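You operate a simulated robot arm through the tools that you are given. There is no shell and no other tool.

You are at the controls of a simulated two-armed robot. One attempt, no reset.

Task
Strip the filter rig and keep its loaded disc on the red mat.
Fine: open the rig vent valve first, gauge at nought, then the clamp; rig cup on the black mat.

The check looks at the end state, three seconds after you hand in, the way a careful person would. Anything else that was tipped, shoved, dropped, spilled or broken makes it a failure.

Robot
Two 7-joint arms with two-finger parallel grippers on one trunk that stands fixed in place. Base frame: the origin is at the foot of the trunk, x ahead of it, y to its left, z up; the work surface is at about z = 860. Lengths are in mm, angles in rad, forces in N, time in s.
The left shoulder is at [20, 113, 1272], the right one opposite. With the tool pointing down near the work surface each hand reaches from about 160 to 600 mm from the base axis, measured 20 degrees to its own side. Payload 1.57 kg a hand.
The tool frame of a hand sits at the grasp point between the pads (the TCP): z along the fingers, y along the line on which they close. The tips reach 30 mm beyond it. Largest opening 80 mm; finger width 17, thickness 12; the body of the gripper, 40 by 82 mm, starts 80 mm behind the TCP.
Orientation is that of the tool frame in the base frame, as [roll, pitch, yaw] about the fixed x, y, z axes, in that order (R = Rz(yaw) Ry(pitch) Rx(roll)). With the fingers straight down and closing along the base's y, the tool's x points along the base's -x, its y along +y and its z along -z.

Tools
- The arms move only by the tool arm_command. It takes "left_increments", "right_increments" or both (then of equal length, played together; a hand with none holds still); each is one flat list of numbers, 7 for each row, row after row: the opening, from 0 (shut) to 1 (fully open), then the shift along the tool's x, y, z in units of 25 mm (1.0 is 25 mm), then the turn, a rotation vector about the tool's x, y, z in units of 8 degrees (1.0 is 8 degrees). In form: [claw, x, y, z, rx, ry, rz, claw, x, y, z, rx, ry, rz, ...]. A call has 1 to 20 rows; each row shifts and turns the commanded pose from where the row before left it, along the tool's axes as they then stand. A call with a number of a shift or a turn outside -1 to 1 is refused whole. Rows are played at 5 a second. More than 50 mm and 0.15 rad between two rows, or a gripper value outside its range, and nothing of the call is played. Where a pose cannot be reached the arm comes as near as it can. A force on the tool above 40 N (or 10 N above the force at the start of the call, whichever is more), or a blocked arm, ends the call early, and 0.2 s more pass. Each finger travels about 45 mm/s and halts on what it meets, pressing with about 43 N; the grip force reading is that of the motor and also rises with nothing between the fingers. The clock runs only during rows and for 0.2 s after the last one: add rows that do not move to give the fingers time. The reply holds the time, the measured pose of the TCP, the force on the tool along the base axes, the opening and the grip force, in the units named above and with some noise, with the torque about the TCP (base axes, N m) and any sound that the robot's microphone picked up.
- Cameras (640 x 400 px; columns grow to the right, rows downward): "scene" is now at [96, 20.1, 1396.9]; the picture's right is [0.23, -0.97, 0.00], its down [-0.58, -0.14, -0.80] and it looks along [0.78, 0.18, -0.60] (base axes); focal length 214 px, centre (320, 200). "left" rides on the left gripper at [72, 7, -122] in its tool frame; the picture's right is [-0.09, 1.00, 0.00], its down [-0.84, -0.08, -0.54] and it looks along [-0.54, -0.05, 0.84] (tool axes); focal length 238 px, centre (320, 200). "right" rides on the right gripper at [72, -7, -122] in its tool frame; the picture's right is [0.09, 1.00, 0.00], its down [-0.84, 0.08, -0.54] and it looks along [-0.54, 0.05, 0.84] (tool axes); focal length 238 px, centre (320, 200). There is no depth. A picture from a camera that has moved, and an enlarged one, comes with that camera's place and axes in the base frame and with its lens.
- grab_frame(camera): a new picture of that camera. The clock stands still meanwhile.
- slide_trunk(by): moves the trunk up (or, below 0, down) by that many mm; the arms and the scene camera ride with it, the base frame stays. It gives what a move gives, with no picture.
- aim_head(pan, tilt): turns the head with the scene camera to pan (to the left, within 1.396 rad either way) and tilt (down, from -0.506 to 1.204), counted from straight ahead of the robot. It gives what a move gives.
- close_up(camera, box): a new picture of the part [left, top, right, bottom] of that camera's present view, enlarged. The clock stands still meanwhile.
- finish_job(): hands the job in; it is judged then, once.

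Nothing tells you positions but the pictures and the camera data. Unless the task says otherwise, let go and move clear before handing in.

The tools are called after "Request:" by a JSON object that holds its "fn" and its "kwargs". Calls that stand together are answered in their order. arm_command: Moves the arms, as the interface text tells. Its arguments: {"type":"object","properties":{"left_increments":{"type":"array"},"right_increments":{"type":"array"}},"required":[]} The other tools are called the same way: slide_trunk (by) moves the trunk up or down; aim_head (pan, tilt) turns the head that bears the scene camera; grab_frame (camera) takes a picture; close_up (camera, box) takes an enlarged picture of a part of a camera's view; finish_job () hands the job in.

At the start:

```text
time_s: 0.0
left_position: [426.6, 247.2, 1240.8]
left_tool_rot: [-3.141, 0.0, -3.139]
left_force: [1.1, -0.6, -0.8]
left_moment: [0.0, 0.01, 0.01]
left_width: 80.0
left_grip_force: 0.1
right_position: [478.5, -118.5, 1337.7]
right_tool_rot: [-3.141, 0.0, -3.14]
right_force: [-0.3, 0.4, -0.1]
right_moment: [-0.03, -0.05, -0.01]
right_width: 80.0
right_grip_force: 0.0
trunk travel left (down, up): [-325.0, 245.0]
head pan, tilt (commanded): [0.232, 0.637]
```

scene: 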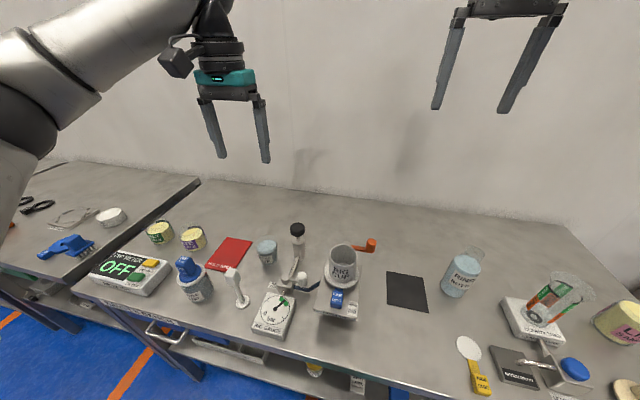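
right: 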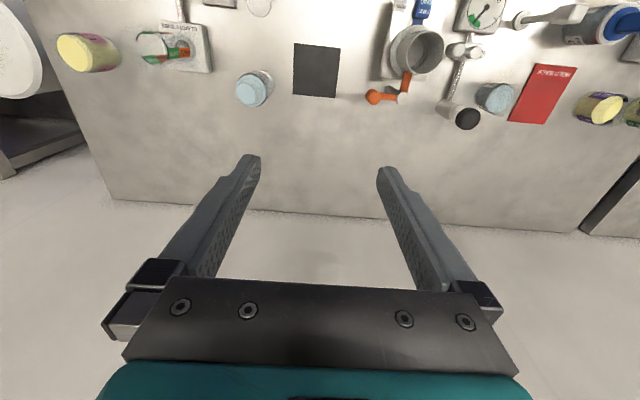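
left: 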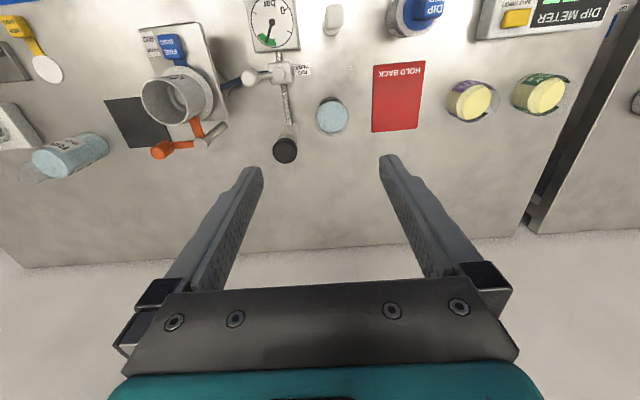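

The bench has a filter rig (cup, orange-handled clamp, valve, gauge), a red mat and a black mat. I'll look at these closely before moving anything.

Request:
{"fn": "close_up", "kwargs": {"camera": "scene", "box": [220, 210, 420, 350]}}

Request:
{"fn": "close_up", "kwargs": {"camera": "left", "box": [90, 0, 440, 200]}}

Request:
{"fn": "close_up", "kwargs": {"camera": "right", "box": [340, 0, 640, 160]}}

Request:
{"fn": "close_up", "kwargs": {"camera": "scene", "box": [60, 200, 320, 350]}}

Request:
{"fn": "close_up", "kwargs": {"camera": "scene", "box": [420, 230, 640, 400]}}

```text
2.86 times, centred on (320, 280) of scene
camera zoom: at [96.0, 20.1, 1396.9], right [0.23, -0.97, 0.0], down [-0.58, -0.14, -0.8], along [0.78, 0.18, -0.6], focal length 613 px, centre (320, -29)
```

zoom: 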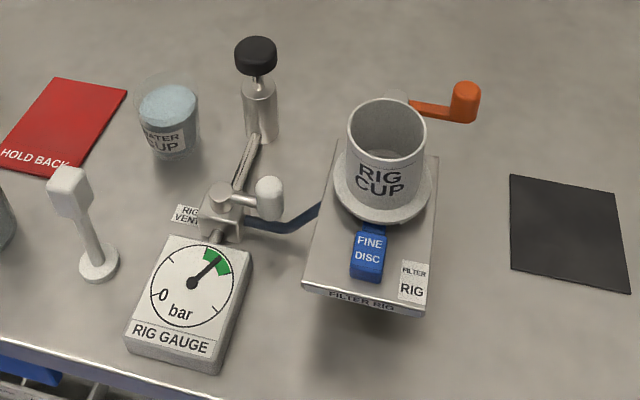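

```text
1.83 times, centred on (265, 100) of left
camera zoom: at [355.8, 252.9, 1362.4], right [0.09, 1.0, 0.0], down [0.84, -0.08, 0.54], along [0.54, -0.05, -0.84], focal length 436 px, centre (421, 383)
```

zoom: 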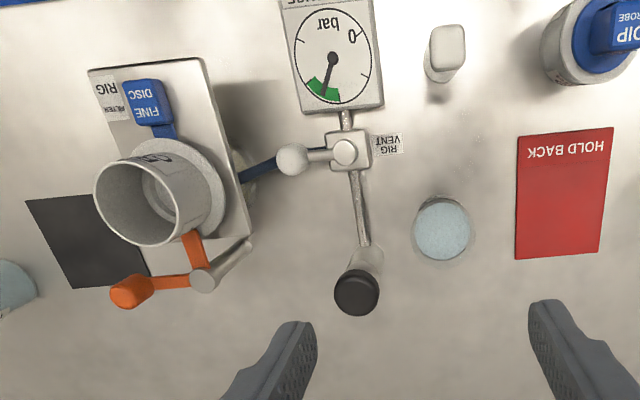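

```text
2.13 times, centred on (490, 80) of right
camera zoom: at [405.6, -124.3, 1459.5], right [-0.09, 1.0, 0.0], down [0.84, 0.08, 0.54], along [0.54, 0.05, -0.84], focal length 508 px, centre (-43, 456)
```

zoom: 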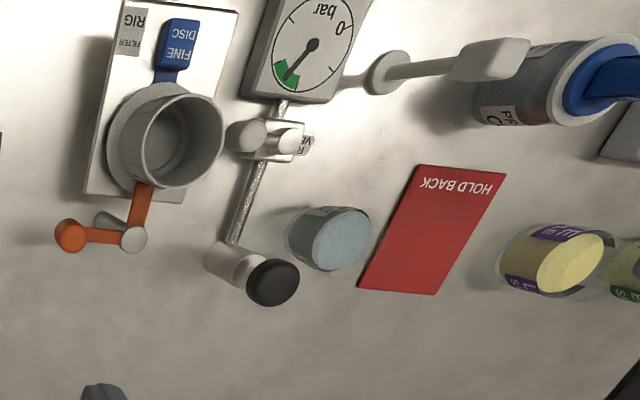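

```text
2.46 times, centred on (190, 275) of scene
camera zoom: at [96.0, 20.1, 1396.9], right [0.23, -0.97, 0.0], down [-0.58, -0.14, -0.8], along [0.78, 0.18, -0.6], focal length 528 px, centre (640, 15)
```

zoom: 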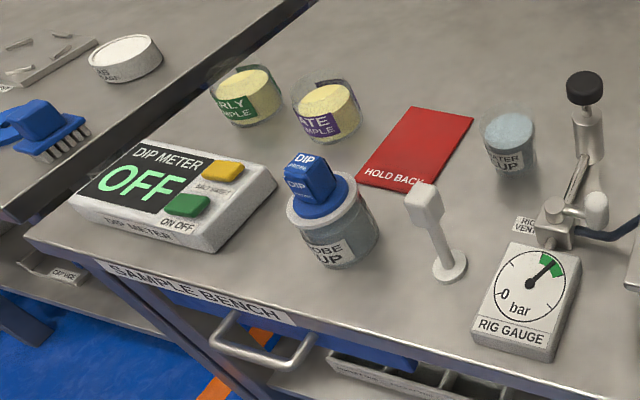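

```text
2.35 times, centred on (530, 315) of scene
camera zoom: at [96.0, 20.1, 1396.9], right [0.23, -0.97, 0.0], down [-0.58, -0.14, -0.8], along [0.78, 0.18, -0.6], focal length 505 px, centre (-174, -71)
```

zoom: 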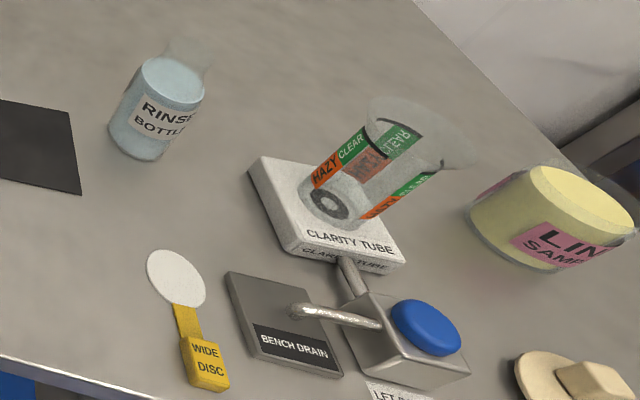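

The rig stands at about (400, 40), with the vent valve near (390, 179), the cup rim near z 1025 and the clamp post near (474, 41). I'll zoom in further to see how the valve, gauge, clamp and disc work.

Request:
{"fn": "close_up", "kwargs": {"camera": "scene", "box": [255, 245, 335, 340]}}

Request:
{"fn": "close_up", "kwargs": {"camera": "scene", "box": [310, 225, 390, 325]}}

Request:
{"fn": "close_up", "kwargs": {"camera": "left", "box": [130, 70, 240, 170]}}

Request:
{"fn": "close_up", "kwargs": {"camera": "left", "box": [225, 0, 325, 100]}}

Request:
{"fn": "close_up", "kwargs": {"camera": "right", "box": [360, 0, 500, 140]}}

```text
4.21 times, centred on (295, 292) of scene
camera zoom: at [96.0, 20.1, 1396.9], right [0.23, -0.97, 0.0], down [-0.58, -0.14, -0.8], along [0.78, 0.18, -0.6], focal length 903 px, centre (425, -190)
```

zoom: 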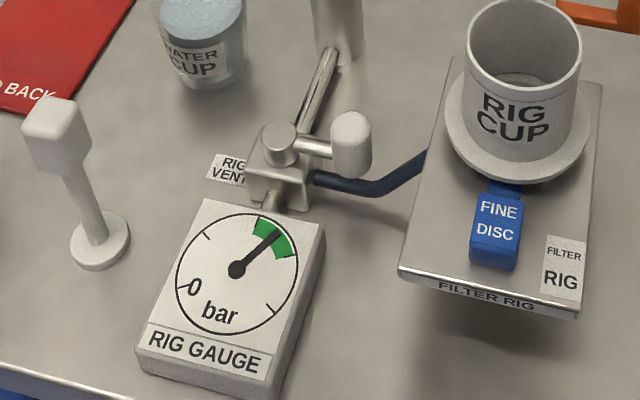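

```text
4.00 times, centred on (350, 275) of scene
camera zoom: at [96.0, 20.1, 1396.9], right [0.23, -0.97, 0.0], down [-0.58, -0.14, -0.8], along [0.78, 0.18, -0.6], focal length 858 px, centre (200, -100)
```

zoom: 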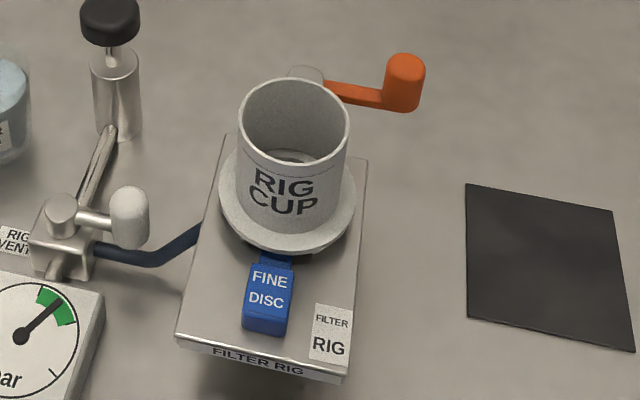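

```text
4.00 times, centred on (185, 120) of left
camera zoom: at [355.8, 252.9, 1362.4], right [0.09, 1.0, 0.0], down [0.84, -0.08, 0.54], along [0.54, -0.05, -0.84], focal length 953 px, centre (860, 520)
```

zoom: 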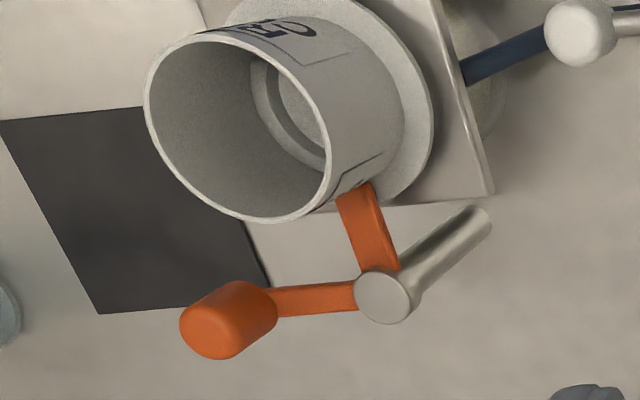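

```text
4.00 times, centred on (275, 50) of left
camera zoom: at [355.8, 252.9, 1362.4], right [0.09, 1.0, 0.0], down [0.84, -0.08, 0.54], along [0.54, -0.05, -0.84], focal length 953 px, centre (500, 800)
```

zoom: 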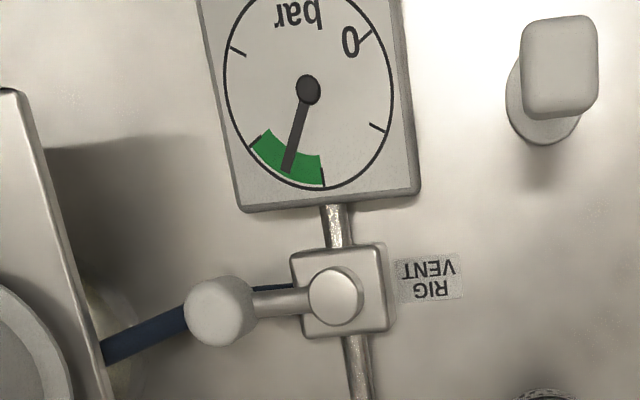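

```text
2.86 times, centred on (430, 70) of right
camera zoom: at [405.6, -124.3, 1459.5], right [-0.09, 1.0, 0.0], down [0.84, 0.08, 0.54], along [0.54, 0.05, -0.84], focal length 681 px, centre (6, 571)
```

zoom: 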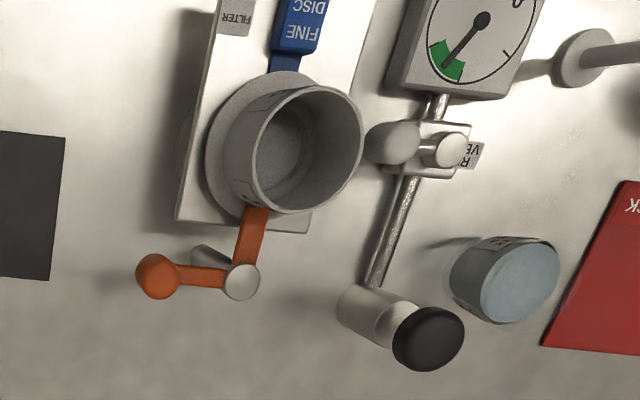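

The gauge reads in the green band. The vent lever ends in an upright knob near (387, 134, 925) and points at the rig. I'll bring the left hand above that knob, turned a quarter so the fingers close along x, and look again.

Request:
{"fn": "arm_command", "kwargs": {"left_increments": [1, 0.264, -0.755, 0.939, 0, 0, 0, 1, 0.264, -0.755, 0.939, 0, 0, 0, 1, 0.264, -0.755, 0.939, 0, 0, 0, 1, 0.264, -0.755, 0.939, 0, 0, 0, 1, 0.264, -0.755, 0.939, 0, 0, 0, 1, 0.264, -0.755, 0.939, 0, 0, 0, 1, 0, 0, 0, 0, 0, 0.9375, 1, 0, 0, 0, 0, 0, 0.9375, 1, 0, 0, 0, 0, 0, 0.9375, 1, 0, 0, 0, 0, 0, 0.9375, 1, 0, 0, 0, 0, 0, 0.9375, 1, 0, 0, 0, 0, 0, 0.9375, 1, 0, 0, 0, 0, 0, 0.9375, 1, 0, 0, 0, 0, 0, 0.9375, 1, 0, 0, 0, 0, 0, 0.9375, 1, 0, 0, 0, 0, 0, 0.9375, 1, 0, 0, 0, 0, 0, 0.9375, 1, 0, 0, 0, 0, 0, 0.9375]}}

```text
time_s: 3.8
left_position: [387.5, 133.4, 1100.2]
left_tool_rot: [3.141, 0.001, 1.571]
left_force: [-0.5, -0.4, -0.2]
left_moment: [-0.01, -0.01, 0.02]
left_width: 80.1
left_grip_force: 0.0
right_position: [477.6, -118.2, 1337.4]
right_tool_rot: [-3.14, 0.0, -3.141]
right_force: [-0.7, 1.1, -0.6]
right_moment: [-0.01, -0.03, -0.02]
right_width: 80.0
right_grip_force: 0.2
trunk travel left (down, up): [-325.0, 245.0]
head pan, tilt (commanded): [0.232, 0.637]
```

The left hand is above the lever knob. I'll check it from the wrist and scene cameras.

Request:
{"fn": "grab_frame", "kwargs": {"camera": "left"}}

Request:
{"fn": "grab_frame", "kwargs": {"camera": "scene"}}

Request:
{"fn": "close_up", "kwargs": {"camera": "right", "box": [360, 0, 560, 140]}}

```text
taken
camera left: at [395.1, 204.8, 1221.5], right [1.0, -0.09, 0.0], down [-0.08, -0.84, 0.54], along [-0.05, -0.54, -0.84], focal length 238 px, centre (320, 200)
```

left: 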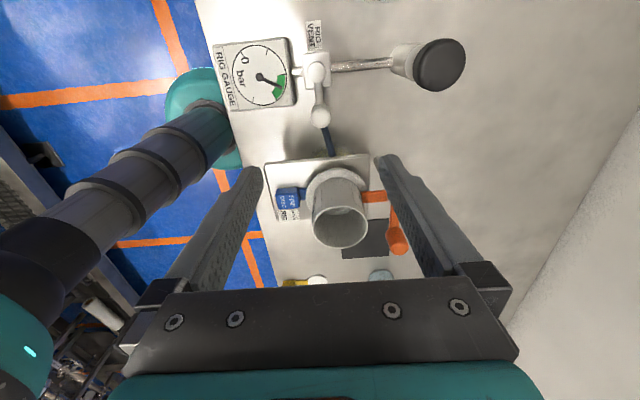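

```text
taken
camera scene: at [96.0, 20.1, 1396.9], right [0.23, -0.97, 0.0], down [-0.58, -0.14, -0.8], along [0.78, 0.18, -0.6], focal length 214 px, centre (320, 200)
```

scene: 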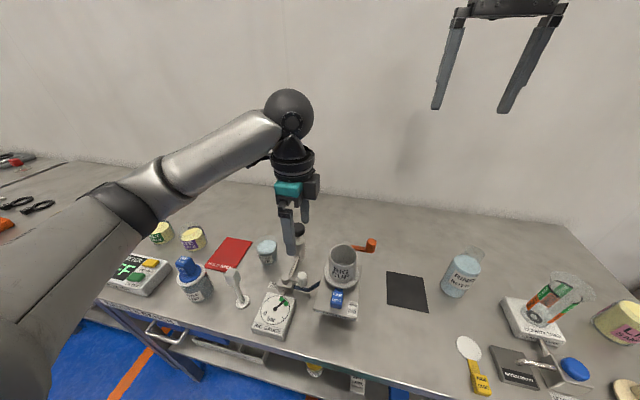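

```text
2.86 times, centred on (460, 70) of right
camera zoom: at [405.6, -124.3, 1459.5], right [-0.09, 1.0, 0.0], down [0.84, 0.08, 0.54], along [0.54, 0.05, -0.84], focal length 681 px, centre (-80, 571)
```

zoom: 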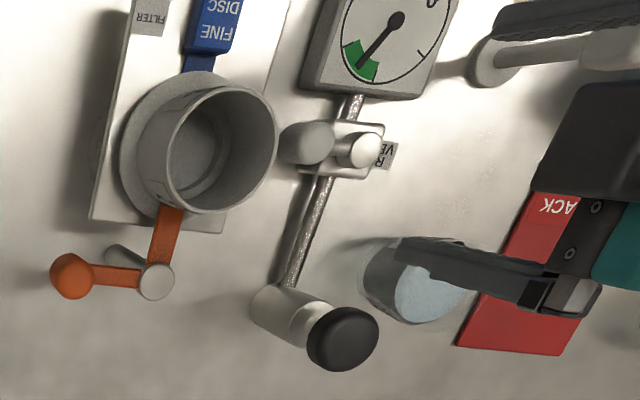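

I'll zoom in with the left camera to fix the lever geometry.

Request:
{"fn": "close_up", "kwargs": {"camera": "left", "box": [210, 15, 370, 135]}}

Request:
{"fn": "close_up", "kwargs": {"camera": "scene", "box": [270, 250, 330, 310]}}

Request:
{"fn": "close_up", "kwargs": {"camera": "left", "box": [260, 140, 420, 260]}}

```text
3.33 times, centred on (290, 75) of left
camera zoom: at [395.1, 204.8, 1221.5], right [1.0, -0.09, 0.0], down [-0.08, -0.84, 0.54], along [-0.05, -0.54, -0.84], focal length 794 px, centre (420, 617)
```

zoom: 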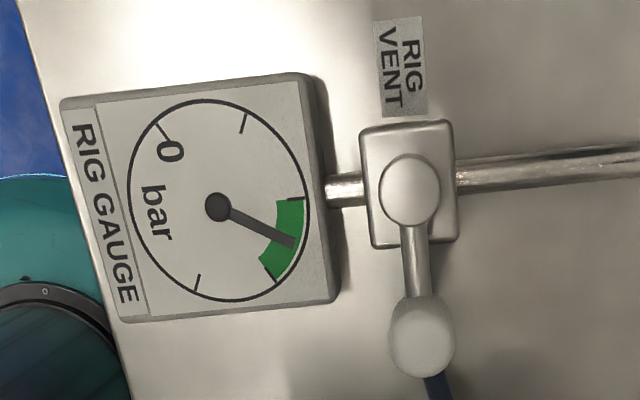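

```text
6.67 times, centred on (300, 280) of scene
camera zoom: at [96.0, 20.1, 1396.9], right [0.23, -0.97, 0.0], down [-0.58, -0.14, -0.8], along [0.78, 0.18, -0.6], focal length 1430 px, centre (453, -333)
```

zoom: 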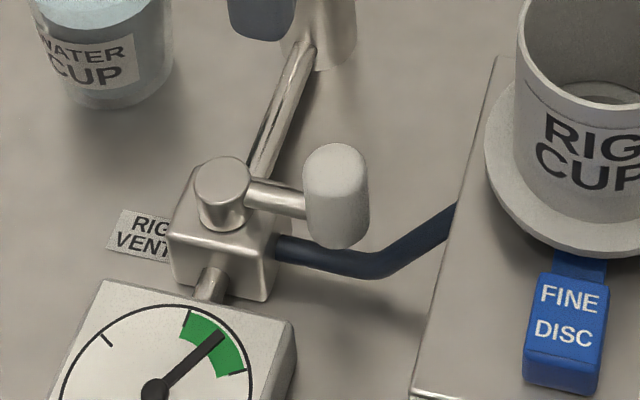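

```text
3.33 times, centred on (340, 200) of left
camera zoom: at [395.1, 204.8, 1221.5], right [1.0, -0.09, 0.0], down [-0.08, -0.84, 0.54], along [-0.05, -0.54, -0.84], focal length 794 px, centre (253, 200)
```

zoom: 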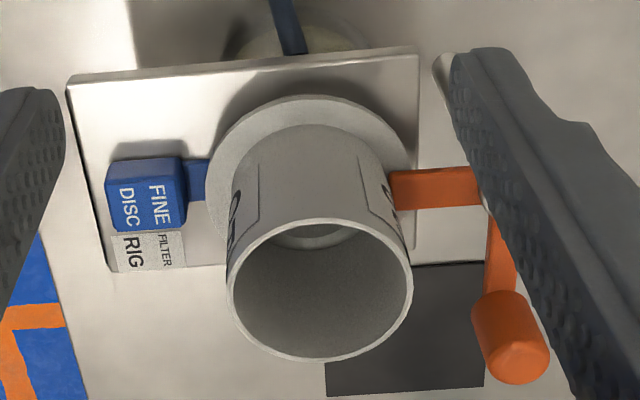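

The knob tops out near (390, 134, 944) and the pivot is at about (390, 181), so the lever radius is about 48 mm. I'll lower the left fingers around the knob without gripping yet.

Request:
{"fn": "arm_command", "kwargs": {"left_increments": [0.6, 0.02, 0.1, 0, 0, 0, 0, 0.6, 0, 0, 0.9, 0, 0, 0, 0.6, 0, 0, 0.9, 0, 0, 0, 0.6, 0, 0, 0.9, 0, 0, 0, 0.6, 0, 0, 0.9, 0, 0, 0, 0.6, 0, 0, 0.9, 0, 0, 0, 0.6, 0, 0, 0.7, 0, 0, 0, 0.6, 0, 0, 0.7, 0, 0, 0, 0.6, 0, 0, 0.56, 0, 0, 0]}}

```text
time_s: 5.8
left_position: [388.9, 133.5, 937.4]
left_tool_rot: [3.14, 0.0, 1.574]
left_force: [-0.3, 0.2, -0.2]
left_moment: [0.01, 0.02, -0.07]
left_width: 48.0
left_grip_force: 0.0
right_position: [476.9, -119.5, 1338.4]
right_tool_rot: [3.141, 0.001, -3.141]
right_force: [0.0, 0.6, 0.0]
right_moment: [0.02, -0.01, 0.02]
right_width: 79.8
right_grip_force: 0.0
trunk travel left (down, up): [-325.0, 245.0]
head pan, tilt (commanded): [0.232, 0.637]
```

The left hand is at grip height. I'll check that the fingers straddle the knob.

Request:
{"fn": "close_up", "kwargs": {"camera": "scene", "box": [255, 225, 345, 315]}}

Request:
{"fn": "close_up", "kwargs": {"camera": "right", "box": [360, 0, 560, 140]}}

Request:
{"fn": "grab_frame", "kwargs": {"camera": "left"}}

```text
4.44 times, centred on (300, 270) of scene
camera zoom: at [96.0, 20.1, 1396.9], right [0.23, -0.97, 0.0], down [-0.58, -0.14, -0.8], along [0.78, 0.18, -0.6], focal length 953 px, centre (409, -111)
```

zoom: 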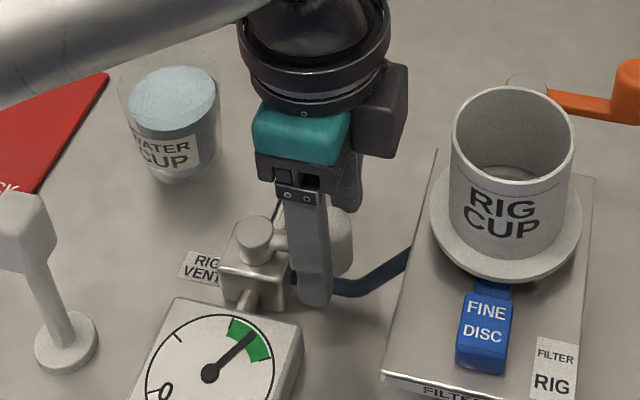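

```text
2.86 times, centred on (460, 70) of right
camera zoom: at [405.6, -124.3, 1459.5], right [-0.09, 1.0, 0.0], down [0.84, 0.08, 0.54], along [0.54, 0.05, -0.84], focal length 681 px, centre (-80, 571)
```

zoom: 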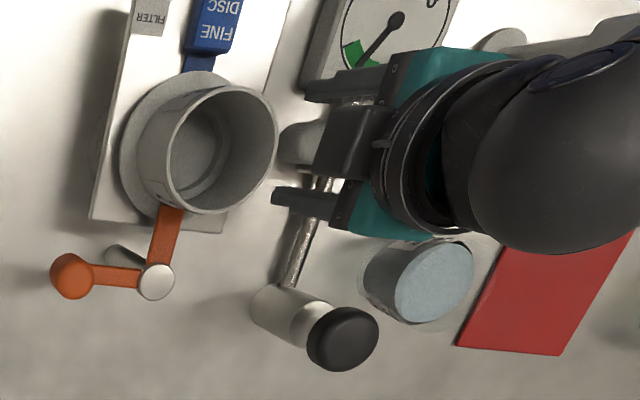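

```text
taken
camera left: at [397.1, 205.3, 1059.6], right [1.0, -0.09, 0.0], down [-0.08, -0.84, 0.54], along [-0.05, -0.54, -0.84], focal length 238 px, centre (320, 200)
```

left: 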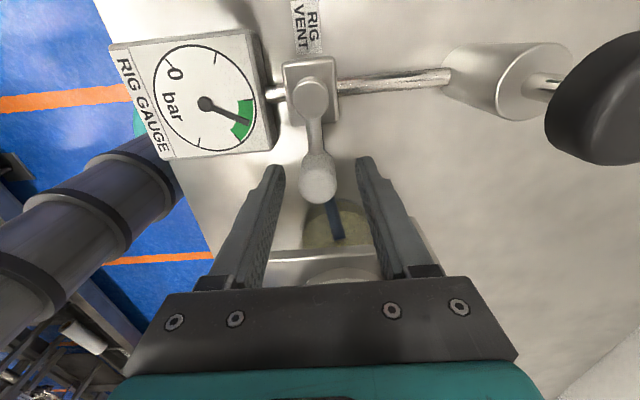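

The fingers straddle the knob. I'll close on it.

Request:
{"fn": "arm_command", "kwargs": {"left_increments": [0.2, 0, 0, 0, 0, 0, 0, 0.2, 0, 0, 0, 0, 0, 0, 0.2, 0, 0, 0, 0, 0, 0, 0.2, 0, 0, 0, 0, 0, 0, 0.2, 0, 0, 0, 0, 0, 0]}}

```text
time_s: 7.0
left_position: [388.7, 133.8, 937.2]
left_tool_rot: [-3.139, 0.0, 1.572]
left_force: [-2.2, -0.9, -5.2]
left_moment: [-0.1, -0.52, 0.05]
left_width: 23.3
left_grip_force: 35.1
right_position: [478.1, -118.0, 1338.5]
right_tool_rot: [-3.141, 0.0, -3.138]
right_force: [0.2, 0.5, 0.8]
right_moment: [0.02, -0.01, 0.01]
right_width: 80.2
right_grip_force: 0.1
trunk travel left (down, up): [-325.0, 245.0]
head pan, tilt (commanded): [0.232, 0.637]
```

Gripped at 23 mm. I'll try a small turn of the lever toward the back, about 16° counter-clockwise, and watch the force.

Request:
{"fn": "arm_command", "kwargs": {"left_increments": [0.2, 0.0187, 0.267, 0, 0, 0, -1, 0.2, 0.0187, 0.267, 0, 0, 0, -1, 0.2, 0, 0, 0, 0, 0, 0]}}

```text
time_s: 7.8
left_position: [401.9, 135.5, 938.6]
left_tool_rot: [-3.139, 0.0, 1.853]
left_force: [-4.2, -1.4, -7.6]
left_moment: [-0.11, -0.55, 0.16]
left_width: 23.3
left_grip_force: 34.6
right_position: [477.1, -118.2, 1339.2]
right_tool_rot: [-3.14, 0.0, -3.141]
right_force: [0.6, 0.2, 0.3]
right_moment: [-0.02, -0.01, 0.02]
right_width: 80.1
right_grip_force: 0.0
trunk travel left (down, up): [-325.0, 245.0]
head pan, tilt (commanded): [0.232, 0.637]
```

The lever moves with little resistance. I'll check the gauge and the lever.

Request:
{"fn": "close_up", "kwargs": {"camera": "left", "box": [90, 0, 430, 260]}}

Request:
{"fn": "close_up", "kwargs": {"camera": "scene", "box": [255, 225, 345, 315]}}

```text
1.54 times, centred on (260, 130) of left
camera zoom: at [390.0, 206.3, 1059.8], right [0.98, 0.19, 0.0], down [0.16, -0.83, 0.54], along [0.1, -0.53, -0.84], focal length 367 px, centre (412, 308)
```

zoom: 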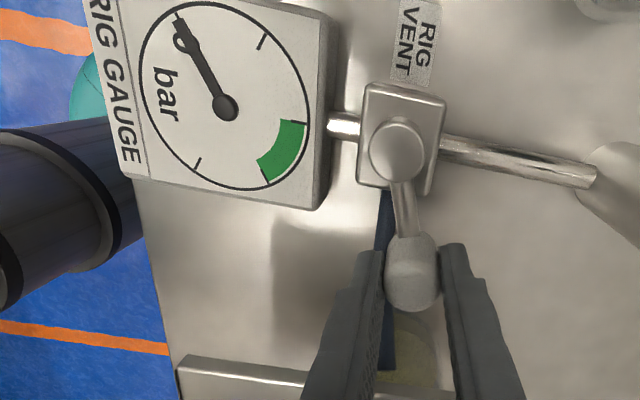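

```text
4.44 times, centred on (300, 270) of scene
camera zoom: at [95.9, 20.2, 1396.8], right [0.23, -0.97, 0.0], down [-0.58, -0.14, -0.8], along [0.78, 0.18, -0.6], focal length 953 px, centre (409, -111)
```

zoom: 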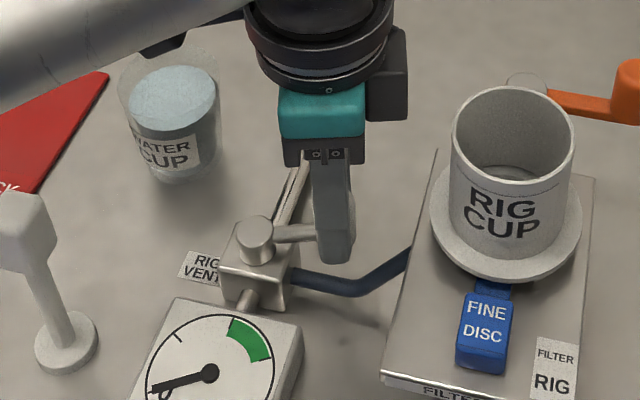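

The gauge already dropped to 0 as the vent cracked open. I'll keep turning the lever to fully open, and the call will stop if it meets a stop.

Request:
{"fn": "arm_command", "kwargs": {"left_increments": [0.2, 0.0187, 0.267, 0, 0, 0, -1, 0.2, 0.0187, 0.267, 0, 0, 0, -1, 0.2, 0.0187, 0.267, 0, 0, 0, -1, 0.2, 0.0187, 0.267, 0, 0, 0, -1, 0.2, 0, 0, 0, 0, 0, 0]}}

```text
time_s: 9.0
left_position: [424.4, 150.6, 939.3]
left_tool_rot: [-3.141, -0.001, 2.414]
left_force: [-6.8, 2.3, -8.3]
left_moment: [0.38, -0.33, 0.14]
left_width: 23.3
left_grip_force: 35.7
right_position: [478.1, -117.5, 1339.0]
right_tool_rot: [-3.141, -0.001, -3.138]
right_force: [-0.2, 0.3, 0.1]
right_moment: [0.05, 0.0, 0.02]
right_width: 79.8
right_grip_force: 0.0
trunk travel left (down, up): [-325.0, 245.0]
head pan, tilt (commanded): [0.232, 0.637]
```

Request:
{"fn": "arm_command", "kwargs": {"left_increments": [0.2, 0.0187, 0.267, 0, 0, 0, -1, 0.2, 0.0187, 0.267, 0, 0, 0, -1, 0.2, 0.0187, 0.267, 0, 0, 0, -1, 0.2, 0.0187, 0.267, 0, 0, 0, -1, 0.2, 0.0187, 0.267, 0, 0, 0, -1, 0.2, 0, 0, 0, 0, 0, 0]}}

```text
time_s: 9.9
left_position: [429.5, 156.9, 938.3]
left_tool_rot: [-3.11, -0.001, 2.87]
left_force: [-9.5, -11.7, 8.3]
left_moment: [0.51, 0.05, 0.25]
left_width: 23.7
left_grip_force: 35.5
right_position: [476.1, -117.4, 1340.1]
right_tool_rot: [3.141, 0.002, -3.139]
right_force: [0.8, 0.9, 0.1]
right_moment: [-0.01, -0.01, 0.0]
right_width: 80.1
right_grip_force: 0.0
trunk travel left (down, up): [-325.0, 245.0]
head pan, tilt (commanded): [0.232, 0.637]
stopped in row 4 (left hand): the force on the tool passed its limit at 43 N (the readings are from after the stop); the commanded pose is now the measured one
```

The lever stopped on a force limit at about 60° of travel. I'll look at what it met.

Request:
{"fn": "grab_frame", "kwargs": {"camera": "left"}}

Request:
{"fn": "close_up", "kwargs": {"camera": "scene", "box": [255, 225, 345, 315]}}

Request:
{"fn": "close_up", "kwargs": {"camera": "right", "box": [360, 0, 560, 140]}}

```text
taken
camera left: at [365.4, 185.8, 1060.4], right [0.36, 0.93, -0.03], down [0.79, -0.28, 0.54], along [0.5, -0.22, -0.84], focal length 238 px, centre (320, 200)
```

left: 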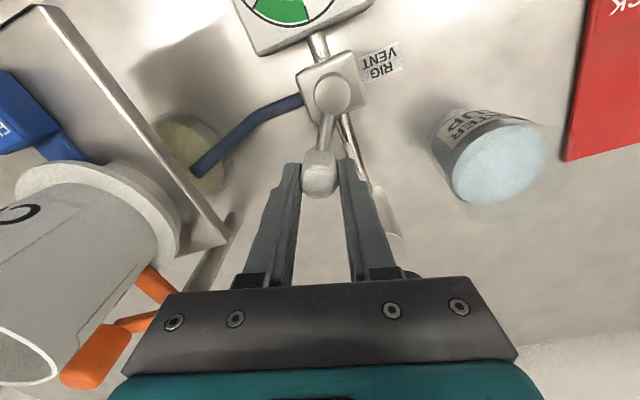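

```text
4.44 times, centred on (300, 270) of scene
camera zoom: at [94.7, 20.0, 1397.2], right [0.23, -0.97, 0.0], down [-0.58, -0.14, -0.8], along [0.78, 0.19, -0.59], focal length 953 px, centre (409, -111)
```

zoom: 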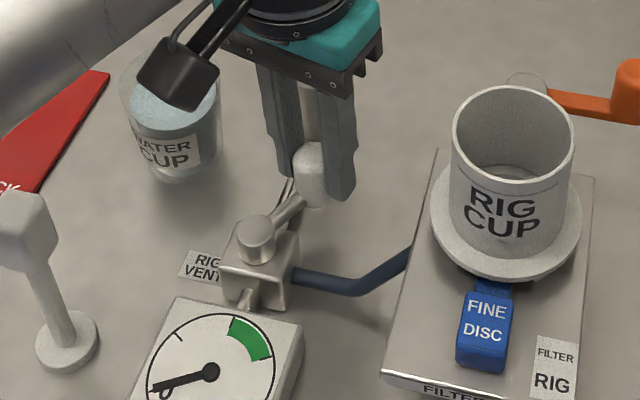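

```text
2.86 times, centred on (460, 70) of right
camera zoom: at [404.3, -124.1, 1460.1], right [-0.09, 1.0, 0.0], down [0.84, 0.08, 0.54], along [0.54, 0.05, -0.84], focal length 681 px, centre (-80, 571)
```

zoom: 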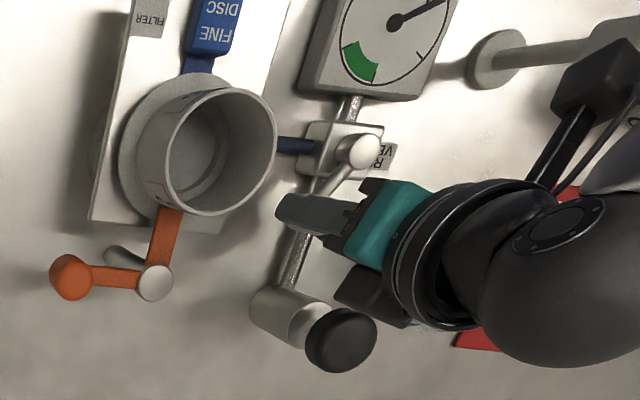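

The vent lever is at a stop, turned about 58°, and the gauge reads 0, so the vent is open. I'll release the knob and lift the left hand straight up.

Request:
{"fn": "arm_command", "kwargs": {"left_increments": [0.55, 0, 0, 0, 0, 0, 0, 0.55, 0, 0, 0, 0, 0, 0, 0.55, 0, 0, 0, 0, 0, 0, 0.55, 0, 0, -0.5, 0, 0, 0, 0.55, 0, 0, -0.8, 0, 0, 0, 0.55, 0, 0, -1, 0, 0, 0, 0.55, 0, 0, -1, 0, 0, 0, 0.55, 0, 0, -1, 0, 0, 0, 0.55, 0, 0, -1, 0, 0, 0, 0.55, 0, 0, -1, 0, 0, 0]}}

```text
time_s: 12.1
left_position: [433.7, 162.8, 1095.6]
left_tool_rot: [-3.119, -0.005, 2.878]
left_force: [-0.6, -1.1, 0.1]
left_moment: [0.0, -0.04, -0.02]
left_width: 44.1
left_grip_force: 0.0
right_position: [477.2, -118.4, 1338.7]
right_tool_rot: [3.139, 0.001, -3.141]
right_force: [0.1, 0.4, 1.2]
right_moment: [-0.02, 0.0, -0.01]
right_width: 79.8
right_grip_force: 0.0
trunk travel left (down, up): [-325.0, 245.0]
head pan, tilt (commanded): [0.232, 0.637]
```

Request:
{"fn": "grab_frame", "kwargs": {"camera": "left"}}

Request:
{"fn": "close_up", "kwargs": {"camera": "scene", "box": [240, 225, 380, 335]}}

Request:
{"fn": "close_up", "kwargs": {"camera": "right", "box": [340, 0, 540, 140]}}

```text
taken
camera left: at [367.8, 191.3, 1216.9], right [0.35, 0.94, -0.02], down [0.79, -0.28, 0.54], along [0.5, -0.21, -0.84], focal length 238 px, centre (320, 200)
```

left: 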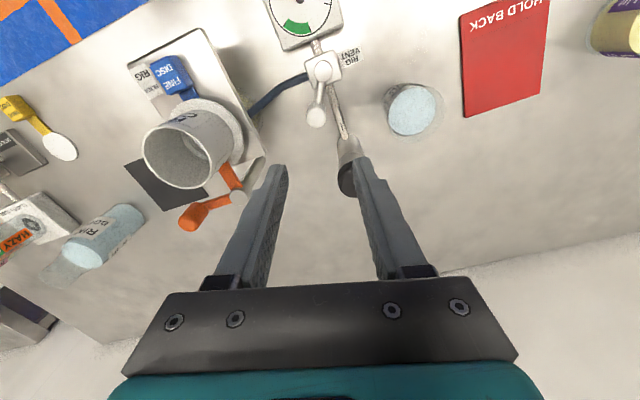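

```text
3.64 times, centred on (310, 280) of scene
camera zoom: at [95.8, 20.0, 1396.9], right [0.23, -0.97, 0.0], down [-0.58, -0.14, -0.8], along [0.78, 0.18, -0.59], focal length 780 px, centre (356, -91)
```

zoom: 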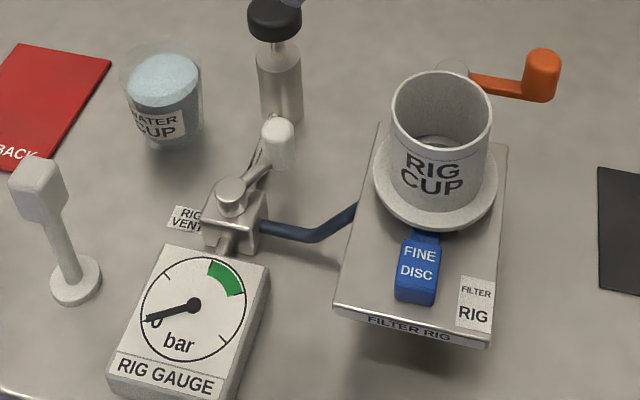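

```text
2.86 times, centred on (440, 70) of right
camera zoom: at [405.4, -124.4, 1459.5], right [-0.09, 1.0, 0.0], down [0.84, 0.08, 0.54], along [0.54, 0.05, -0.84], focal length 681 px, centre (-23, 571)
```

zoom: 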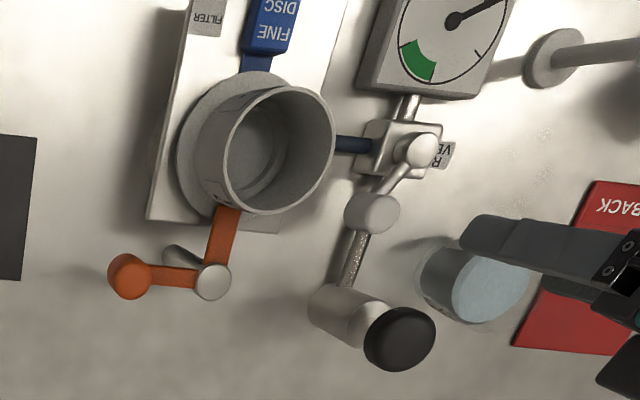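

The vent lever stays open and the gauge holds at 0. I'll pull the left hand clear and straighten it, and turn the right hand a quarter turn in the air, ready for the clamp handle near (471, -19, 1012).

Request:
{"fn": "arm_command", "kwargs": {"left_increments": [0.55, 0.565, 0.813, -0.333, 0, 0, 0, 0.55, 0.565, 0.813, -0.333, 0, 0, 0, 0.55, 0.565, 0.813, -0.333, 0, 0, 0, 0.55, 0.565, 0.813, -0.333, 0, 0, 0, 0.55, 0.565, 0.813, -0.333, 0, 0, 0, 0.55, 0.565, 0.813, -0.333, 0, 0, 0, 1, 0, 0, 0, -0.081, -0.018, -0.945, 1, 0, 0, 0, -0.081, -0.018, -0.945, 1, 0, 0, 0, 0, 0, 0, 1, 0, 0, 0, 0, 0, 0, 1, 0, 0, 0, 0, 0, 0, 1, 0, 0, 0, 0, 0, 0], "right_increments": [1, 0, 0, 0, 0, 0, 0.9375, 1, 0, 0, 0, 0, 0, 0.9375, 1, 0, 0, 0, 0, 0, 0.9375, 1, 0, 0, 0, 0, 0, 0.9375, 1, 0, 0, 0, 0, 0, 0.9375, 1, 0, 0, 0, 0, 0, 0.9375, 1, 0, 0, 0, 0, 0, 0.9375, 1, 0, 0, 0, 0, 0, 0.9375, 1, 0, 0, 0, 0, 0, 0.9375, 1, 0, 0, 0, 0, 0, 0.9375, 1, 0, 0, 0, 0, 0, 0.9375, 1, 0, 0, 0, 0, 0, 0.9375]}}

```text
time_s: 14.7
left_position: [384.6, 306.0, 1142.8]
left_tool_rot: [3.141, 0.0, 3.14]
left_force: [1.5, 0.0, 0.2]
left_moment: [0.0, 0.03, 0.01]
left_width: 79.9
left_grip_force: 0.2
right_position: [478.4, -117.9, 1339.0]
right_tool_rot: [3.141, 0.0, 1.57]
right_force: [0.8, -0.2, 0.0]
right_moment: [-0.02, 0.02, 0.01]
right_width: 79.7
right_grip_force: 0.0
trunk travel left (down, up): [-325.0, 245.0]
head pan, tilt (commanded): [0.232, 0.637]
```

Both hands are oriented as planned. I'll bring the right hand over the orange clamp knob, still high, and look.

Request:
{"fn": "arm_command", "kwargs": {"right_increments": [0.65, 0.4396, -0.0329, 0.929, 0, 0, 0, 0.65, 0.4396, -0.0329, 0.929, 0, 0, 0, 0.65, 0.4396, -0.0329, 0.929, 0, 0, 0, 0.65, 0.4396, -0.0329, 0.929, 0, 0, 0, 0.65, 0.4396, -0.0329, 0.929, 0, 0, 0, 0.65, 0.4396, -0.0329, 0.929, 0, 0, 0, 0.65, 0.4396, -0.0329, 0.929, 0, 0, 0, 0.65, 0.4396, -0.0329, 0.929, 0, 0, 0, 0.65, 0.4396, -0.0329, 0.929, 0, 0, 0]}}

```text
time_s: 16.7
left_position: [384.2, 305.8, 1142.4]
left_tool_rot: [3.141, -0.001, 3.139]
left_force: [-0.1, -0.2, 0.2]
left_moment: [0.01, -0.05, 0.0]
left_width: 80.0
left_grip_force: 0.2
right_position: [471.3, -19.5, 1128.4]
right_tool_rot: [-3.14, 0.002, 1.574]
right_force: [-0.9, 0.2, -0.4]
right_moment: [0.02, 0.02, -0.01]
right_width: 51.8
right_grip_force: 0.1
trunk travel left (down, up): [-325.0, 245.0]
head pan, tilt (commanded): [0.232, 0.637]
```

Request:
{"fn": "grab_frame", "kwargs": {"camera": "right"}}

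Request:
{"fn": "close_up", "kwargs": {"camera": "scene", "box": [310, 190, 410, 300]}}

Request:
{"fn": "grab_frame", "kwargs": {"camera": "left"}}

```text
taken
camera right: at [463.5, 53.3, 1250.4], right [1.0, 0.09, 0.0], down [0.08, -0.84, 0.54], along [0.05, -0.54, -0.84], focal length 238 px, centre (320, 200)
```

right: 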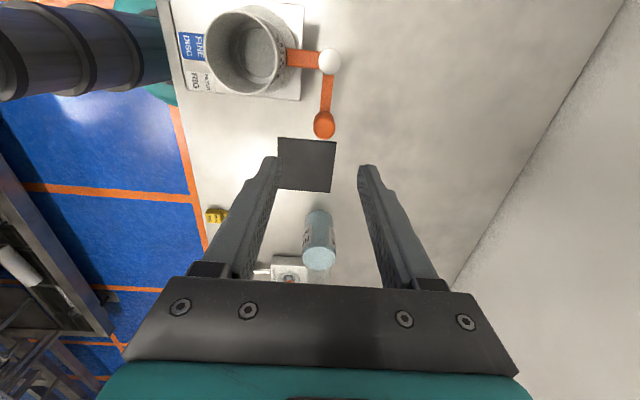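

```text
3.64 times, centred on (360, 245) of scene
camera zoom: at [96.1, 20.2, 1396.8], right [0.23, -0.97, 0.0], down [-0.58, -0.14, -0.8], along [0.78, 0.18, -0.6], focal length 780 px, centre (174, 36)
```

zoom: 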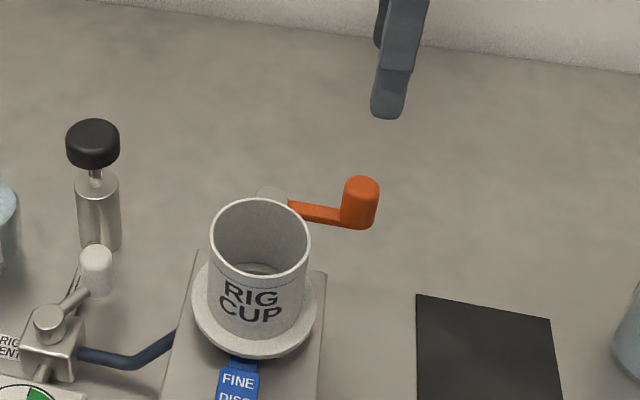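

```text
taken
camera left: at [313.9, 311.5, 1264.1], right [0.09, 1.0, 0.0], down [0.84, -0.08, 0.54], along [0.54, -0.05, -0.84], focal length 238 px, centre (320, 200)
```

left: 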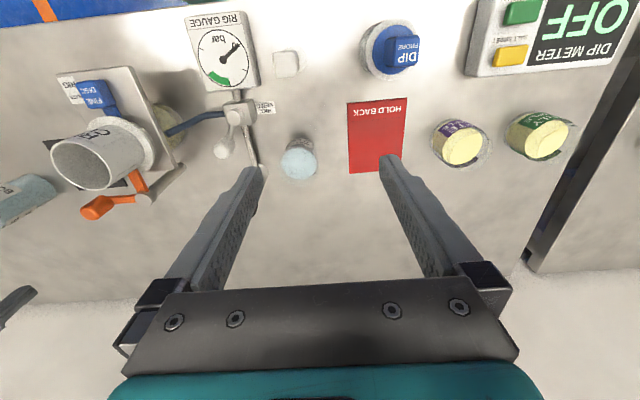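

Request:
{"fn": "close_up", "kwargs": {"camera": "right", "box": [180, 0, 380, 145]}}

Request:
{"fn": "close_up", "kwargs": {"camera": "left", "box": [50, 90, 200, 230]}}

```text
2.76 times, centred on (280, 72) of right
camera zoom: at [463.5, 53.3, 1250.4], right [1.0, 0.09, 0.0], down [0.08, -0.84, 0.54], along [0.05, -0.54, -0.84], focal length 658 px, centre (430, 552)
```

zoom: 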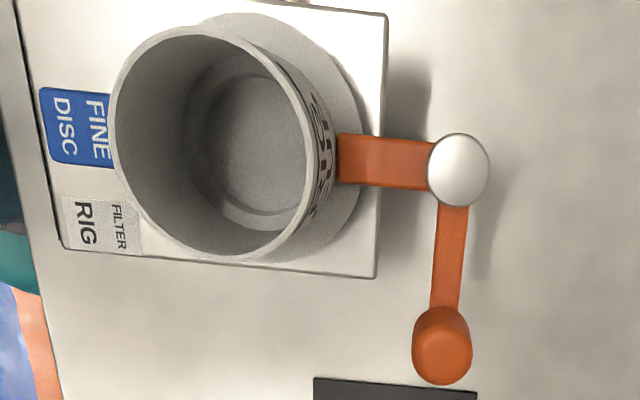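

```text
2.86 times, centred on (125, 160) of left
camera zoom: at [313.9, 311.5, 1264.1], right [0.09, 1.0, 0.0], down [0.84, -0.08, 0.54], along [0.54, -0.05, -0.84], focal length 681 px, centre (877, 314)
```

zoom: 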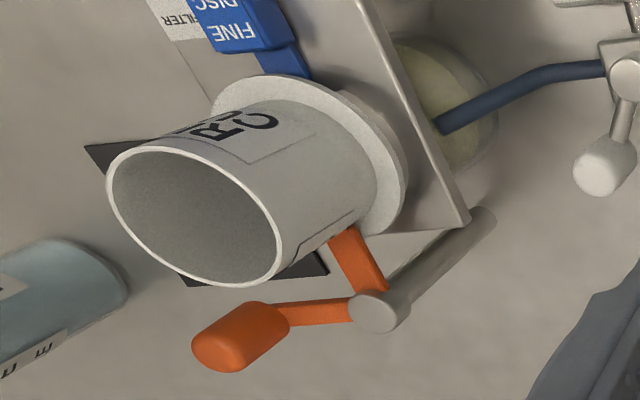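

The clamp knob tops out near (474.7, -18, 1005) and the post is at about (475, 42), so the handle radius is about 60 mm. I'll lower the right fingers around the knob.

Request:
{"fn": "arm_command", "kwargs": {"right_increments": [0.65, 0.08, 0.14, 0, 0, 0, 0, 0.65, 0, 0, 0.836, 0, 0, 0, 0.65, 0, 0, 0.836, 0, 0, 0, 0.65, 0, 0, 0.836, 0, 0, 0, 0.65, 0, 0, 0.836, 0, 0, 0, 0.65, 0, 0, 0.836, 0, 0, 0, 0.65, 0, 0, 0.836, 0, 0, 0]}}

```text
time_s: 18.3
left_position: [384.9, 305.2, 1142.7]
left_tool_rot: [3.14, 0.0, 3.142]
left_force: [-0.1, 0.5, 0.3]
left_moment: [-0.04, 0.02, -0.01]
left_width: 80.0
left_grip_force: 0.0
right_position: [474.6, -15.6, 1004.4]
right_tool_rot: [3.141, 0.002, 1.572]
right_force: [0.4, 0.1, 0.0]
right_moment: [-0.02, 0.0, 0.03]
right_width: 52.0
right_grip_force: 0.1
trunk travel left (down, up): [-325.0, 245.0]
head pan, tilt (commanded): [0.232, 0.637]
```

Request:
{"fn": "grab_frame", "kwargs": {"camera": "right"}}

Request:
{"fn": "close_up", "kwargs": {"camera": "scene", "box": [310, 190, 410, 300]}}

Request:
{"fn": "close_up", "kwargs": {"camera": "left", "box": [20, 60, 200, 230]}}

```text
taken
camera right: at [467.3, 55.8, 1125.7], right [1.0, 0.09, 0.0], down [0.08, -0.84, 0.54], along [0.05, -0.54, -0.84], focal length 238 px, centre (320, 200)
```

right: 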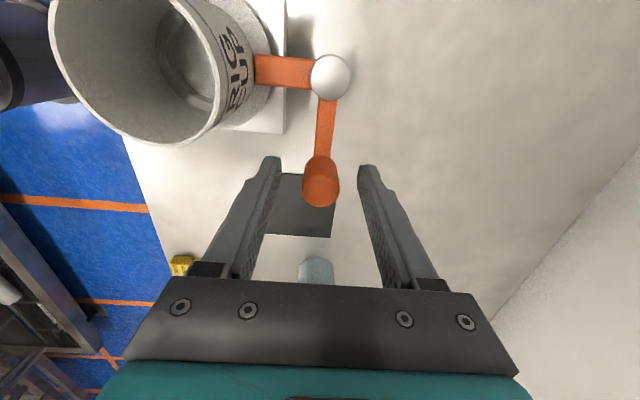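

```text
3.64 times, centred on (360, 245) of scene
camera zoom: at [96.1, 20.0, 1396.8], right [0.23, -0.97, 0.0], down [-0.58, -0.14, -0.8], along [0.78, 0.18, -0.6], focal length 780 px, centre (174, 36)
```

zoom: 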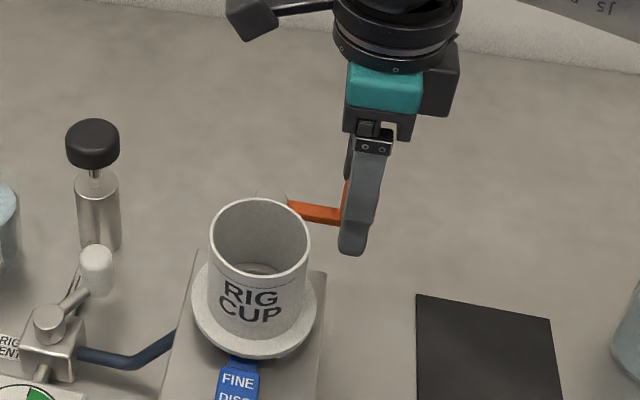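

```text
2.35 times, centred on (110, 145) of left
camera zoom: at [313.8, 311.4, 1264.1], right [0.09, 1.0, 0.0], down [0.84, -0.08, 0.54], along [0.54, -0.05, -0.84], focal length 561 px, centre (814, 329)
```

zoom: 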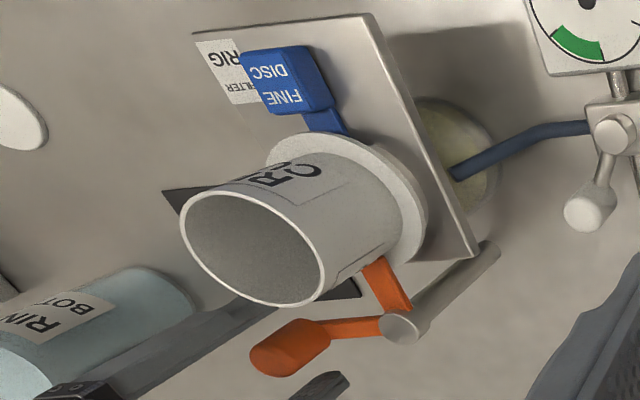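

The gauge was at 0 and the knob sits between the right fingers. I'll grip it.

Request:
{"fn": "arm_command", "kwargs": {"right_increments": [0.2, 0, 0, 0, 0, 0, 0, 0.2, 0, 0, 0, 0, 0, 0, 0.2, 0, 0, 0, 0, 0, 0, 0.2, 0, 0, 0, 0, 0, 0, 0.2, 0, 0, 0, 0, 0, 0]}}

Request:
{"fn": "close_up", "kwargs": {"camera": "scene", "box": [250, 270, 310, 345]}}

```text
time_s: 19.5
left_position: [384.6, 306.0, 1142.3]
left_tool_rot: [-3.141, 0.0, 3.14]
left_force: [0.2, 0.2, 0.1]
left_moment: [-0.02, 0.02, -0.01]
left_width: 80.0
left_grip_force: 0.2
right_position: [475.6, -17.9, 1004.1]
right_tool_rot: [-3.141, 0.0, 1.572]
right_force: [5.5, -0.3, -1.8]
right_moment: [0.04, 0.31, -0.04]
right_width: 23.3
right_grip_force: 35.4
trunk travel left (down, up): [-325.0, 245.0]
head pan, tilt (commanded): [0.232, 0.637]
```

```text
5.33 times, centred on (280, 308) of scene
camera zoom: at [96.8, 20.1, 1396.8], right [0.23, -0.97, 0.0], down [-0.58, -0.14, -0.8], along [0.78, 0.18, -0.6], focal length 1144 px, centre (533, -373)
```

zoom: 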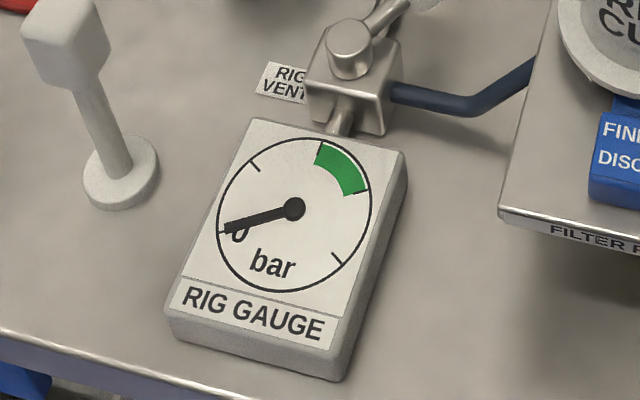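

The gauge reads 0 and the clamp knob is gripped. I'll try a small swing of the handle, 16° counter-clockwise and away from the cup.

Request:
{"fn": "arm_command", "kwargs": {"right_increments": [0.2, 0.0234, 0.334, 0, 0, 0, -1, 0.2, 0.0234, 0.334, 0, 0, 0, -1, 0.2, 0, 0, 0, 0, 0, 0]}}

```text
time_s: 20.3
left_position: [383.7, 306.1, 1142.3]
left_tool_rot: [-3.141, 0.0, 3.14]
left_force: [0.1, -0.1, -0.5]
left_moment: [0.05, -0.01, -0.02]
left_width: 79.9
left_grip_force: 0.0
right_position: [490.0, -14.8, 1005.9]
right_tool_rot: [-3.141, -0.001, 1.853]
right_force: [-1.4, -1.9, -0.8]
right_moment: [0.37, -0.44, 0.1]
right_width: 23.1
right_grip_force: 35.9
trunk travel left (down, up): [-325.0, 245.0]
head pan, tilt (commanded): [0.232, 0.637]
```

It moves freely. I'll check the clamp finger and cup before swinging further.

Request:
{"fn": "grab_frame", "kwargs": {"camera": "right"}}

Request:
{"fn": "close_up", "kwargs": {"camera": "left", "box": [20, 60, 200, 230]}}

```text
taken
camera right: at [463.6, 53.1, 1125.8], right [0.93, 0.37, 0.0], down [0.31, -0.78, 0.54], along [0.2, -0.5, -0.84], focal length 238 px, centre (320, 200)
```

right: 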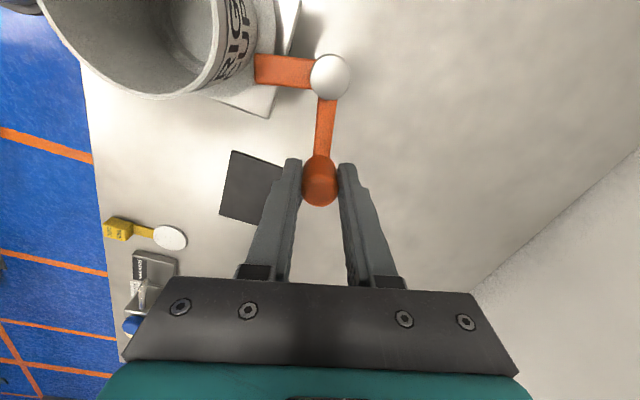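

```text
2.35 times, centred on (110, 145) of left
camera zoom: at [313.6, 311.1, 1264.2], right [0.09, 1.0, 0.0], down [0.84, -0.08, 0.54], along [0.54, -0.05, -0.84], focal length 561 px, centre (814, 329)
```

zoom: 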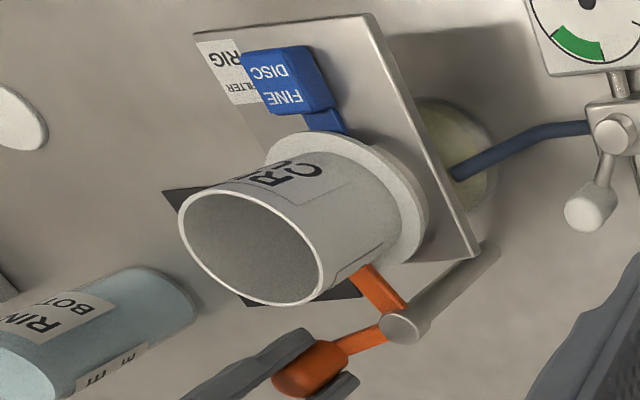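

The clamp finger swings and the cup stays put, so I'll continue.

Request:
{"fn": "arm_command", "kwargs": {"right_increments": [0.2, 0.0234, 0.334, 0, 0, 0, -1, 0.2, 0.0234, 0.334, 0, 0, 0, -1, 0.2, 0.0234, 0.334, 0, 0, 0, -1, 0.2, 0.0234, 0.334, 0, 0, 0, -1, 0.2, 0, 0, 0, 0, 0, 0]}}

```text
time_s: 21.5
left_position: [384.0, 304.9, 1142.5]
left_tool_rot: [3.141, 0.001, 3.14]
left_force: [-0.7, 0.0, -0.1]
left_moment: [0.0, -0.02, 0.02]
left_width: 79.9
left_grip_force: 0.0
right_position: [517.0, 2.5, 1004.8]
right_tool_rot: [3.142, 0.002, 2.41]
right_force: [-0.6, -1.3, 3.5]
right_moment: [-0.32, 0.52, 0.11]
right_width: 23.2
right_grip_force: 36.0
trunk travel left (down, up): [-325.0, 245.0]
head pan, tilt (commanded): [0.232, 0.637]
```

Request:
{"fn": "arm_command", "kwargs": {"right_increments": [0.2, 0.0234, 0.334, 0, 0, 0, -1, 0.2, 0.0117, 0.167, 0, 0, 0, -0.5, 0.2, 0, 0, 0, 0, 0, 0]}}

```text
time_s: 22.3
left_position: [383.6, 305.1, 1144.2]
left_tool_rot: [-3.141, 0.001, 3.14]
left_force: [-0.1, -0.3, -0.3]
left_moment: [0.03, 0.02, -0.03]
left_width: 80.0
left_grip_force: 0.1
right_position: [525.6, 12.0, 1004.1]
right_tool_rot: [-3.142, 0.001, 2.62]
right_force: [-5.8, -6.3, 5.7]
right_moment: [0.17, -0.15, -0.05]
right_width: 23.3
right_grip_force: 35.3
trunk travel left (down, up): [-325.0, 245.0]
head pan, tilt (commanded): [0.232, 0.637]
```

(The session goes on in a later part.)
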